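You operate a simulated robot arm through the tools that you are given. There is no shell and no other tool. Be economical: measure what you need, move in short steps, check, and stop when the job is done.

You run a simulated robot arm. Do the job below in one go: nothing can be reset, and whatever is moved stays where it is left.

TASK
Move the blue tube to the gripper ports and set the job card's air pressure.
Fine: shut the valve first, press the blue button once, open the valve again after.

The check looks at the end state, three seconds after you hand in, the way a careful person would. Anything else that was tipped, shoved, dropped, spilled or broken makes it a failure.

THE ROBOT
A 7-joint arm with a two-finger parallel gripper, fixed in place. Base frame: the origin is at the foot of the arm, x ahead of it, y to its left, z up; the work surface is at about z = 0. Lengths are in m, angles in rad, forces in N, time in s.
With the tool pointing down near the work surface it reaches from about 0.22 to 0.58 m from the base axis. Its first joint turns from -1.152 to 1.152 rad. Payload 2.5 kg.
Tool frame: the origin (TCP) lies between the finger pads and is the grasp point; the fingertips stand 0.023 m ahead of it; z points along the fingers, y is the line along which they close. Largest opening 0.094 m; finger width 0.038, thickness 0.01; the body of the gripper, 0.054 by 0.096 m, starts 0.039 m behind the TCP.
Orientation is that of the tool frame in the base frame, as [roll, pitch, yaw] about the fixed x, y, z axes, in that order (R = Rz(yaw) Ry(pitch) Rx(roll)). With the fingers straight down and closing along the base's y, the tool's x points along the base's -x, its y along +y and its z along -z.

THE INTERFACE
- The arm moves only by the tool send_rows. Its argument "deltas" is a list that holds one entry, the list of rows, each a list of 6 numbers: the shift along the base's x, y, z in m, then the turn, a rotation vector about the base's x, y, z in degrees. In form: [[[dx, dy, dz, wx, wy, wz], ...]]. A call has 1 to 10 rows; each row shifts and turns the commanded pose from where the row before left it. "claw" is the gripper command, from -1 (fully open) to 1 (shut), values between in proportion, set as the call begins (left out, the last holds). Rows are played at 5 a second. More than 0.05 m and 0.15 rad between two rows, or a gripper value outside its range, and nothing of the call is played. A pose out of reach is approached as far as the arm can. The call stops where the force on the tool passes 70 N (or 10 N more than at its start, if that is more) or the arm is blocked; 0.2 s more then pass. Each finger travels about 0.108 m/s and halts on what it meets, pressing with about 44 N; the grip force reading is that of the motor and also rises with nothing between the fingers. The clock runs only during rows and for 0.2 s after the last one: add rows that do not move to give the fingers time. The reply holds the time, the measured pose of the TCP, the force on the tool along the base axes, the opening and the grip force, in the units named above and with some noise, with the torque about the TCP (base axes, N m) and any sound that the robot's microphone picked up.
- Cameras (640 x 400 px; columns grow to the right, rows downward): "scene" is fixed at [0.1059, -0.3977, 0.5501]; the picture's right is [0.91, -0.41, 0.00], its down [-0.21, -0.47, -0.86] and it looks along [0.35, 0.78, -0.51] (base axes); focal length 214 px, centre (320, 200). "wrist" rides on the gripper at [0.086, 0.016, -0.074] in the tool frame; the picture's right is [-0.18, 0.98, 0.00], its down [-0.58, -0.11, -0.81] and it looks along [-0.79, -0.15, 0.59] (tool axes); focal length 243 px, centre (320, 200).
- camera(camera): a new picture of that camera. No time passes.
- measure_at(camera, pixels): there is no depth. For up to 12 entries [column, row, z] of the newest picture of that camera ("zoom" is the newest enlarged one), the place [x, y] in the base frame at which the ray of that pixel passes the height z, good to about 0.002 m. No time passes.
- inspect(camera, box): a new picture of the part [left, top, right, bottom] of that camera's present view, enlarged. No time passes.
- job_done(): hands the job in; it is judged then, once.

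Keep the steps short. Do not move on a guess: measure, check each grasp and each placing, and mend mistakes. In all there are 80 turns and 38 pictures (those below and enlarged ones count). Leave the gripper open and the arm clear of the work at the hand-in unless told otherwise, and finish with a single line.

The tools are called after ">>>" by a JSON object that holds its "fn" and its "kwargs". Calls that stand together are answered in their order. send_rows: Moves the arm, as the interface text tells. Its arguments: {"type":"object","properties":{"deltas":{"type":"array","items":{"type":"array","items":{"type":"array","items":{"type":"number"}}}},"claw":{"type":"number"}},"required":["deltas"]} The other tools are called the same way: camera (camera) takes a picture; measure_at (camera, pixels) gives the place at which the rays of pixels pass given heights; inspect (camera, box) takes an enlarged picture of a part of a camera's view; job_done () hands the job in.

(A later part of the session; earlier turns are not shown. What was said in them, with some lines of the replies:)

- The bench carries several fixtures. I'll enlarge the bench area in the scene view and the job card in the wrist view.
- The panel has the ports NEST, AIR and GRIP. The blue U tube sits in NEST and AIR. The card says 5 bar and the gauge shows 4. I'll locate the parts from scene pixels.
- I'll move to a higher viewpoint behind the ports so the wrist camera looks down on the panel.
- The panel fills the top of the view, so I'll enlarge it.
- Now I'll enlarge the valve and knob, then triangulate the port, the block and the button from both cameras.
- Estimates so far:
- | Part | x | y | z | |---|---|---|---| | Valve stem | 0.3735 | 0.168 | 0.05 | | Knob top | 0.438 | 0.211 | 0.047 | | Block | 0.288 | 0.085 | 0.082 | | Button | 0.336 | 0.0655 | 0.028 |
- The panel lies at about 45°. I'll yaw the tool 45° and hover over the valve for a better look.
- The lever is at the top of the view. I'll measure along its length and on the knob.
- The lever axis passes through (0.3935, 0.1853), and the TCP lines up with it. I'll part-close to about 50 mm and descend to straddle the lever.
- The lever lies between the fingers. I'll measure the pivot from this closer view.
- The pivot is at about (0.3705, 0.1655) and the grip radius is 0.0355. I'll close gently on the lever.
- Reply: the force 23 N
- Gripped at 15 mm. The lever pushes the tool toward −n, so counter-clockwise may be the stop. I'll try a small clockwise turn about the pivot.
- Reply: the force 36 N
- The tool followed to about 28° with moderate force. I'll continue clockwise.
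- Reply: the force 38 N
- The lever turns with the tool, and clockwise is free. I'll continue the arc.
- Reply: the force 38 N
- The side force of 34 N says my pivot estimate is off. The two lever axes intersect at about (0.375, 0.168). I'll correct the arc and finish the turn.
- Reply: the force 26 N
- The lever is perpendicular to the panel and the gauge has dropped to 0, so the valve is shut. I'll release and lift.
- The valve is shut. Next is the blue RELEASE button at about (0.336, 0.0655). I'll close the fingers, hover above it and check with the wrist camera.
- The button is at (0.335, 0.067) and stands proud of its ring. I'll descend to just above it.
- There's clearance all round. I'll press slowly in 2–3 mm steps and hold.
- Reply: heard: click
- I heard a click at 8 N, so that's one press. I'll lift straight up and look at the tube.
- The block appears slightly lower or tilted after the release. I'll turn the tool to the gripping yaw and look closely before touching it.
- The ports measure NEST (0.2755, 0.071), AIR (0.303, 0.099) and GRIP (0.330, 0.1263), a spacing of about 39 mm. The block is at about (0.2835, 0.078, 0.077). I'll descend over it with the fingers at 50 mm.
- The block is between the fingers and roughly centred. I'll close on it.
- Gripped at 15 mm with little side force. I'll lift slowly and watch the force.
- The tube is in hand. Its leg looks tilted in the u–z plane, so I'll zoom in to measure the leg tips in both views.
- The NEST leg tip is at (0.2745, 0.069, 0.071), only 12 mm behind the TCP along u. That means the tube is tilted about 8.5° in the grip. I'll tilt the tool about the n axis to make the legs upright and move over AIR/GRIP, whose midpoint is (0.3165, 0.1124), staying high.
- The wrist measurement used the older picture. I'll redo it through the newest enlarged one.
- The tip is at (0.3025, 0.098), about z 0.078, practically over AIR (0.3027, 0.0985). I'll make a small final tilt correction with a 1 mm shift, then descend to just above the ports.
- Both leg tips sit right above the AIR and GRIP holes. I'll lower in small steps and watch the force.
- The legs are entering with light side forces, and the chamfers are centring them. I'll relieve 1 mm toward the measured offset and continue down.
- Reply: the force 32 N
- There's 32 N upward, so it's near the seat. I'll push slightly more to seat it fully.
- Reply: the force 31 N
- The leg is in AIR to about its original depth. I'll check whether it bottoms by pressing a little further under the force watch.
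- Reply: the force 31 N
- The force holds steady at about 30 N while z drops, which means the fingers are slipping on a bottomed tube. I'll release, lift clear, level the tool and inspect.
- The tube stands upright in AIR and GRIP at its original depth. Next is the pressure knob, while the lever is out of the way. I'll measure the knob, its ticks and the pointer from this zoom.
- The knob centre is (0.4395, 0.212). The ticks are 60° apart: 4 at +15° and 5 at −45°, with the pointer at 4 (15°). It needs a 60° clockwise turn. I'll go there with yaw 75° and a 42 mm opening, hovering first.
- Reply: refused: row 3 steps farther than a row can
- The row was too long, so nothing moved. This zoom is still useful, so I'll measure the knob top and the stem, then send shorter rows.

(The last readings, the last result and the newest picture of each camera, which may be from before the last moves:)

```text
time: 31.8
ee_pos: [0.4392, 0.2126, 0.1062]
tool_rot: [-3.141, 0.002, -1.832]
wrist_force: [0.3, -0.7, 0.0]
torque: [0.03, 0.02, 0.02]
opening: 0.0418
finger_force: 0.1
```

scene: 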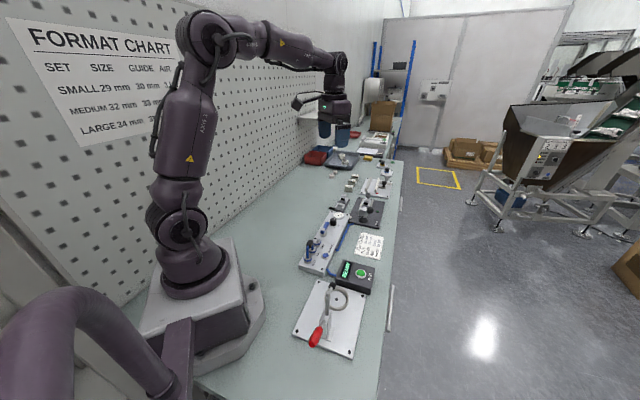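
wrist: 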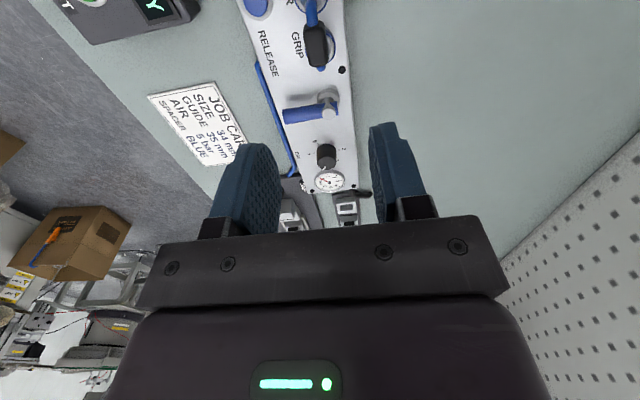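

The view-dependent bias checks out against the known stem: the knob centre is about (0.4385, 0.211). I'll descend around it.

>>> {"fn": "send_rows", "kwargs": {"deltas": [[[-0.0008, -0.0014, -0.02, 0, 0, 0], [0, 0, -0.015, 0, 0, 0], [0, 0, -0.011, 0, 0, 0], [0, 0, -0.008, 0, 0, 0], [0, 0, 0, 0, 0, 0]]]}}

>>> {"fn": "camera", "kwargs": {"camera": "wrist"}}

```text
time: 33.0
ee_pos: [0.4391, 0.2111, 0.0541]
tool_rot: [3.141, 0.001, -1.833]
wrist_force: [0.2, 0.2, 0.1]
torque: [-0.03, 0.02, -0.02]
opening: 0.0422
finger_force: 0.0
```

```text
3 pictures are left
```

wrist: 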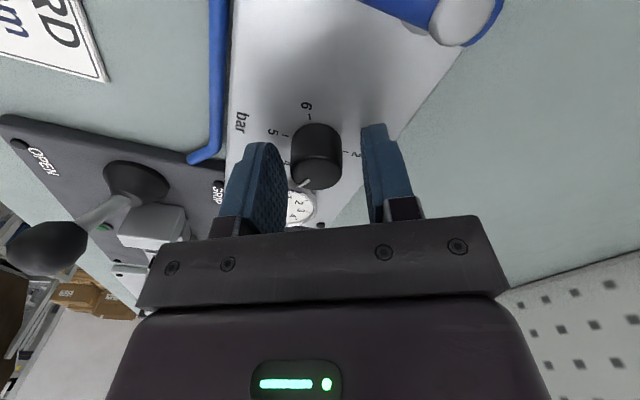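

The knob is between the fingers. I'll check its centre and the tick positions.

>>> {"fn": "measure_at", "kwargs": {"camera": "wrist", "pixels": [[316, 172, 0.047], [318, 145, 0.03], [303, 185, 0.047], [285, 137, 0.022], [307, 117, 0.022], [348, 153, 0.022], [293, 164, 0.022]]}}

```text
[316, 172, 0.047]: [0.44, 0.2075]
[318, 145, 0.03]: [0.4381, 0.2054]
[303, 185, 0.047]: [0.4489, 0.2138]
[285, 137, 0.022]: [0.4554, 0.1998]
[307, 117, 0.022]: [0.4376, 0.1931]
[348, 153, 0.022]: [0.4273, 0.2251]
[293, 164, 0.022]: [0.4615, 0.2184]
```

The ticks confirm 5 is 60° clockwise from 4, and the centre is good. I'll grip the knob.

>>> {"fn": "send_rows", "kwargs": {"deltas": [[[0, 0, 0, 0, 0, 0], [0, 0, 0, 0, 0, 0], [0, 0, 0, 0, 0, 0]]], "claw": 0.7}}

```text
time: 33.8
ee_pos: [0.4394, 0.2096, 0.0544]
tool_rot: [-3.136, 0.0, -1.837]
wrist_force: [26.1, -1.2, -14.1]
torque: [0.09, -0.2, -0.05]
opening: 0.0276
finger_force: 45.0
```

The side force of 26 N says the centre is a little further in +x. I'll relieve that and turn the first 30° clockwise.

>>> {"fn": "send_rows", "kwargs": {"deltas": [[[0.002, 0.0, 0, 0, 0, 0], [0, 0, 0, 0, 0, -7.5], [0, 0, 0, 0, 0, -7.5], [0, 0, 0, 0, 0, -7.5], [0, 0, 0, 0, 0, -7.5], [0, 0, 0, 0, 0, 0]]]}}

```text
time: 35.2
ee_pos: [0.4411, 0.2107, 0.0538]
tool_rot: [3.14, -0.004, -2.358]
wrist_force: [-11.1, -12.4, 17.5]
torque: [-0.44, 0.23, 0.01]
opening: 0.0273
finger_force: 45.0
```

>>> {"fn": "send_rows", "kwargs": {"deltas": [[[-0.0005, -0.0005, 0, 0, 0, -7.5], [0, 0, 0, 0, 0, -7.5], [0, 0, 0, 0, 0, -7.5], [0, 0, 0, 0, 0, -7.5], [0, 0, 0, 0, 0, 0]]]}}

```text
time: 36.4
ee_pos: [0.4389, 0.2114, 0.0536]
tool_rot: [3.141, -0.004, -2.884]
wrist_force: [-20.8, 0.3, 15.6]
torque: [-0.02, -0.16, 0.0]
opening: 0.0274
finger_force: 44.4
```

The turn totals 60.0°. I'll release, lift straight up, then move over the shut valve lever with yaw −45°.

>>> {"fn": "send_rows", "kwargs": {"deltas": [[[0, 0, 0, 0, 0, 0], [0, 0, 0, 0, 0, 0], [0, 0, 0.04, 0, 0, 0], [0, 0, 0.045, 0, 0, 0], [0, 0, 0.045, 0, 0, 0]]], "claw": 0.1}}

>>> {"fn": "send_rows", "kwargs": {"deltas": [[[-0.0058, -0.008, 0, 0, 0, -7.5], [-0.0058, -0.008, 0, 0, 0, -7.5], [-0.0058, -0.008, 0, 0, 0, -7.5], [-0.0058, -0.008, 0, 0, 0, -7.5], [-0.0058, -0.008, 0, 0, 0, -7.5], [-0.0058, -0.008, 0, 0, 0, -7.5], [-0.0058, -0.008, 0, 0, 0, -7.5], [-0.0058, -0.008, 0, 0, 0, -7.5], [0, 0, 0, 0, 0, 0]]], "claw": -0.06}}

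>>> {"fn": "inspect", "kwargs": {"camera": "scene", "box": [297, 205, 349, 252]}}

```text
time: 37.6
ee_pos: [0.4406, 0.2107, 0.1829]
tool_rot: [3.141, 0.0, -2.88]
wrist_force: [0.2, 0.0, 0.0]
torque: [-0.01, -0.05, -0.02]
opening: 0.0421
finger_force: 0.2
```

```text
time: 39.6
ee_pos: [0.3949, 0.1449, 0.183]
tool_rot: [-3.141, -0.001, 2.352]
wrist_force: [0.3, 1.2, 0.5]
torque: [0.03, 0.0, 0.0]
opening: 0.0498
finger_force: 0.0
```

```text
8.51 times, centred on (323, 228) of scene
```

zoom: 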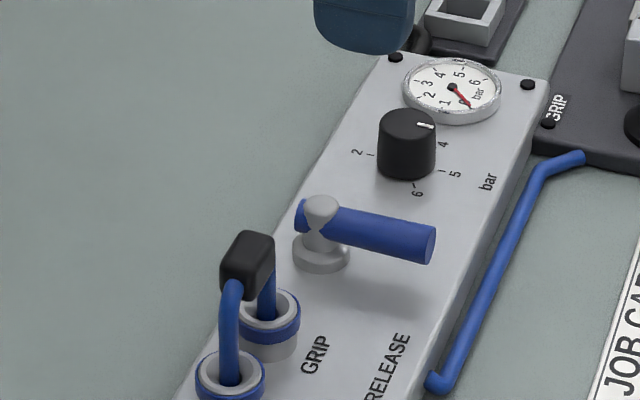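

I'll measure the new pointer direction on the knob.

>>> {"fn": "measure_at", "kwargs": {"camera": "zoom", "pixels": [[417, 123.5, 0.047], [434, 126.5, 0.047], [407, 122, 0.047], [407, 161, 0.022], [442, 170, 0.022], [455, 174, 0.022], [413, 183, 0.022], [371, 154, 0.022], [444, 145, 0.022]]}}

```text
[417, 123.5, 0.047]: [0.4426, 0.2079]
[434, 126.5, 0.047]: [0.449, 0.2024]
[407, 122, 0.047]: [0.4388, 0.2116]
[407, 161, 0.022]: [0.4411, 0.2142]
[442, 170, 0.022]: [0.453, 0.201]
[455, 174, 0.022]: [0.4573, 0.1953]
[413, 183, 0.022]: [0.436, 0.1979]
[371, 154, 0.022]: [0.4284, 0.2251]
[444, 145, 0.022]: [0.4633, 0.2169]
```

The pointer is at −41 to −42° and tick 5 is at about −44°, so the knob is at 5 bar. Now the valve: descend over the shut lever at (0.396, 0.148).

>>> {"fn": "send_rows", "kwargs": {"deltas": [[[0.001, 0.003, -0.035, 0, 0, 0], [0, 0, -0.035, 0, 0, 0], [0, 0, -0.03, 0, 0, 0], [0, 0, -0.0225, 0, 0, 0], [0, 0, 0, 0, 0, 0]]]}}

>>> {"fn": "send_rows", "kwargs": {"deltas": [[[0, 0, 0, 0, 0, 0], [0, 0, 0, 0, 0, 0], [0, 0, 0, 0, 0, 0]]], "claw": 0.8}}

```text
time: 40.8
ee_pos: [0.3946, 0.1498, 0.0612]
tool_rot: [3.14, 0.001, 2.354]
wrist_force: [-0.8, -0.4, 0.8]
torque: [-0.03, 0.03, -0.01]
opening: 0.0498
finger_force: 0.2
```

```text
time: 41.6
ee_pos: [0.3951, 0.1486, 0.062]
tool_rot: [-3.141, 0.0, 2.355]
wrist_force: [2.0, 0.2, -5.5]
torque: [0.11, 0.09, 0.01]
opening: 0.0154
finger_force: 44.3
```

The lever is gripped at 15 mm with almost no side force. I'll turn counter-clockwise, first half.

>>> {"fn": "send_rows", "kwargs": {"deltas": [[[0.0024, 0.00275, 0, 0, 0, 7.5], [0.002, 0.00305, 0, 0, 0, 7.5], [0.0016, 0.0033, 0, 0, 0, 7.5], [0.0012, 0.0035, 0, 0, 0, 7.5], [0.0007, 0.0036, 0, 0, 0, 7.5], [0.0002, 0.00365, 0, 0, 0, 7.5], [0, 0, 0, 0, 0, 0]]]}}

```text
time: 43.2
ee_pos: [0.4026, 0.1677, 0.0612]
tool_rot: [-3.14, 0.001, -3.14]
wrist_force: [-3.3, -7.3, 3.5]
torque: [-0.15, -0.44, 0.2]
opening: 0.0156
finger_force: 45.0
```

Forces are low and the pivot is right. Now the second half.

>>> {"fn": "send_rows", "kwargs": {"deltas": [[[-0.0002, 0.00365, 0, 0, 0, 7.5], [-0.0007, 0.0036, 0, 0, 0, 7.5], [-0.0012, 0.0035, 0, 0, 0, 7.5], [-0.0016, 0.0033, 0, 0, 0, 7.5], [-0.002, 0.00305, 0, 0, 0, 7.5], [-0.0024, 0.00275, 0, 0, 0, 7.5], [0, 0, 0, 0, 0, 0]]]}}

```text
time: 44.8
ee_pos: [0.3947, 0.1876, 0.0615]
tool_rot: [3.142, -0.002, -2.356]
wrist_force: [-10.2, -24.0, 29.7]
torque: [-0.48, 0.13, 0.24]
opening: 0.0157
finger_force: 44.9
```

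The lever is back at 45°, along the panel. I'll release, lift well clear, and check the gauge.

>>> {"fn": "send_rows", "kwargs": {"deltas": [[[0, 0, 0, 0, 0, 0], [0, 0, 0, 0, 0, 0], [0, 0, 0.04, 0, 0, 0], [0, 0, 0.045, 0, 0, 0], [0, 0, 0.045, 0, 0, 0], [0, 0, 0.045, 0, 0, 0], [0, 0, 0.045, 0, 0, 0], [0, 0, 0, 0, 0, 0]]], "claw": -0.06}}

>>> {"fn": "inspect", "kwargs": {"camera": "scene", "box": [299, 203, 351, 250]}}

```text
time: 46.6
ee_pos: [0.3952, 0.188, 0.2811]
tool_rot: [-3.141, 0.0, -2.355]
wrist_force: [-0.6, 0.1, 0.0]
torque: [0.01, 0.02, 0.0]
opening: 0.05
finger_force: 0.1
```

```text
8.51 times, centred on (325, 226) of scene
```

zoom: 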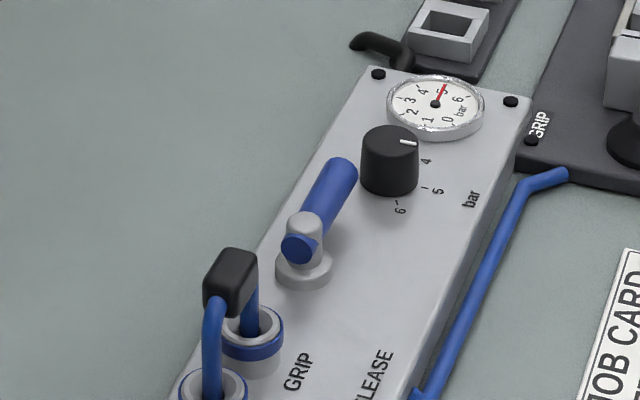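

The gauge needle points at 5, the lever is along the panel, and the tube is in AIR and GRIP. I'll open the gripper fully and take one last look at the whole bench.

>>> {"fn": "send_rows", "kwargs": {"deltas": [[[0, 0, 0.02, 0, 0, 0], [0, 0, 0.02, 0, 0, 0], [0, 0, 0, 0, 0, 0]]], "claw": -1}}

>>> {"fn": "inspect", "kwargs": {"camera": "scene", "box": [285, 195, 413, 290]}}

```text
time: 47.4
ee_pos: [0.3956, 0.1884, 0.3212]
tool_rot: [-3.141, 0.0, -2.356]
wrist_force: [0.0, -0.5, -0.4]
torque: [-0.01, 0.0, 0.02]
opening: 0.0938
finger_force: 0.0
```

```text
4.21 times, centred on (349, 242) of scene
```

zoom: 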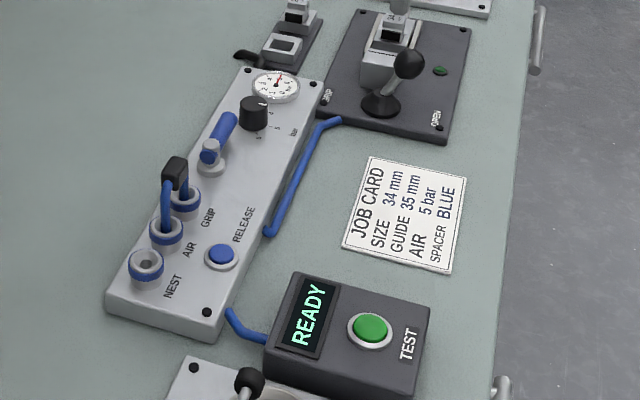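

Everything is in place and nothing else has moved, so I'm handing in.

>>> {"fn": "job_done", "kwargs": {}}

```text
The job is handed in.
```

The blue tube now sits in the AIR and GRIP ports, the blue button was pressed once with the valve shut, the valve is open again, and the gauge reads the job card's 5 bar.
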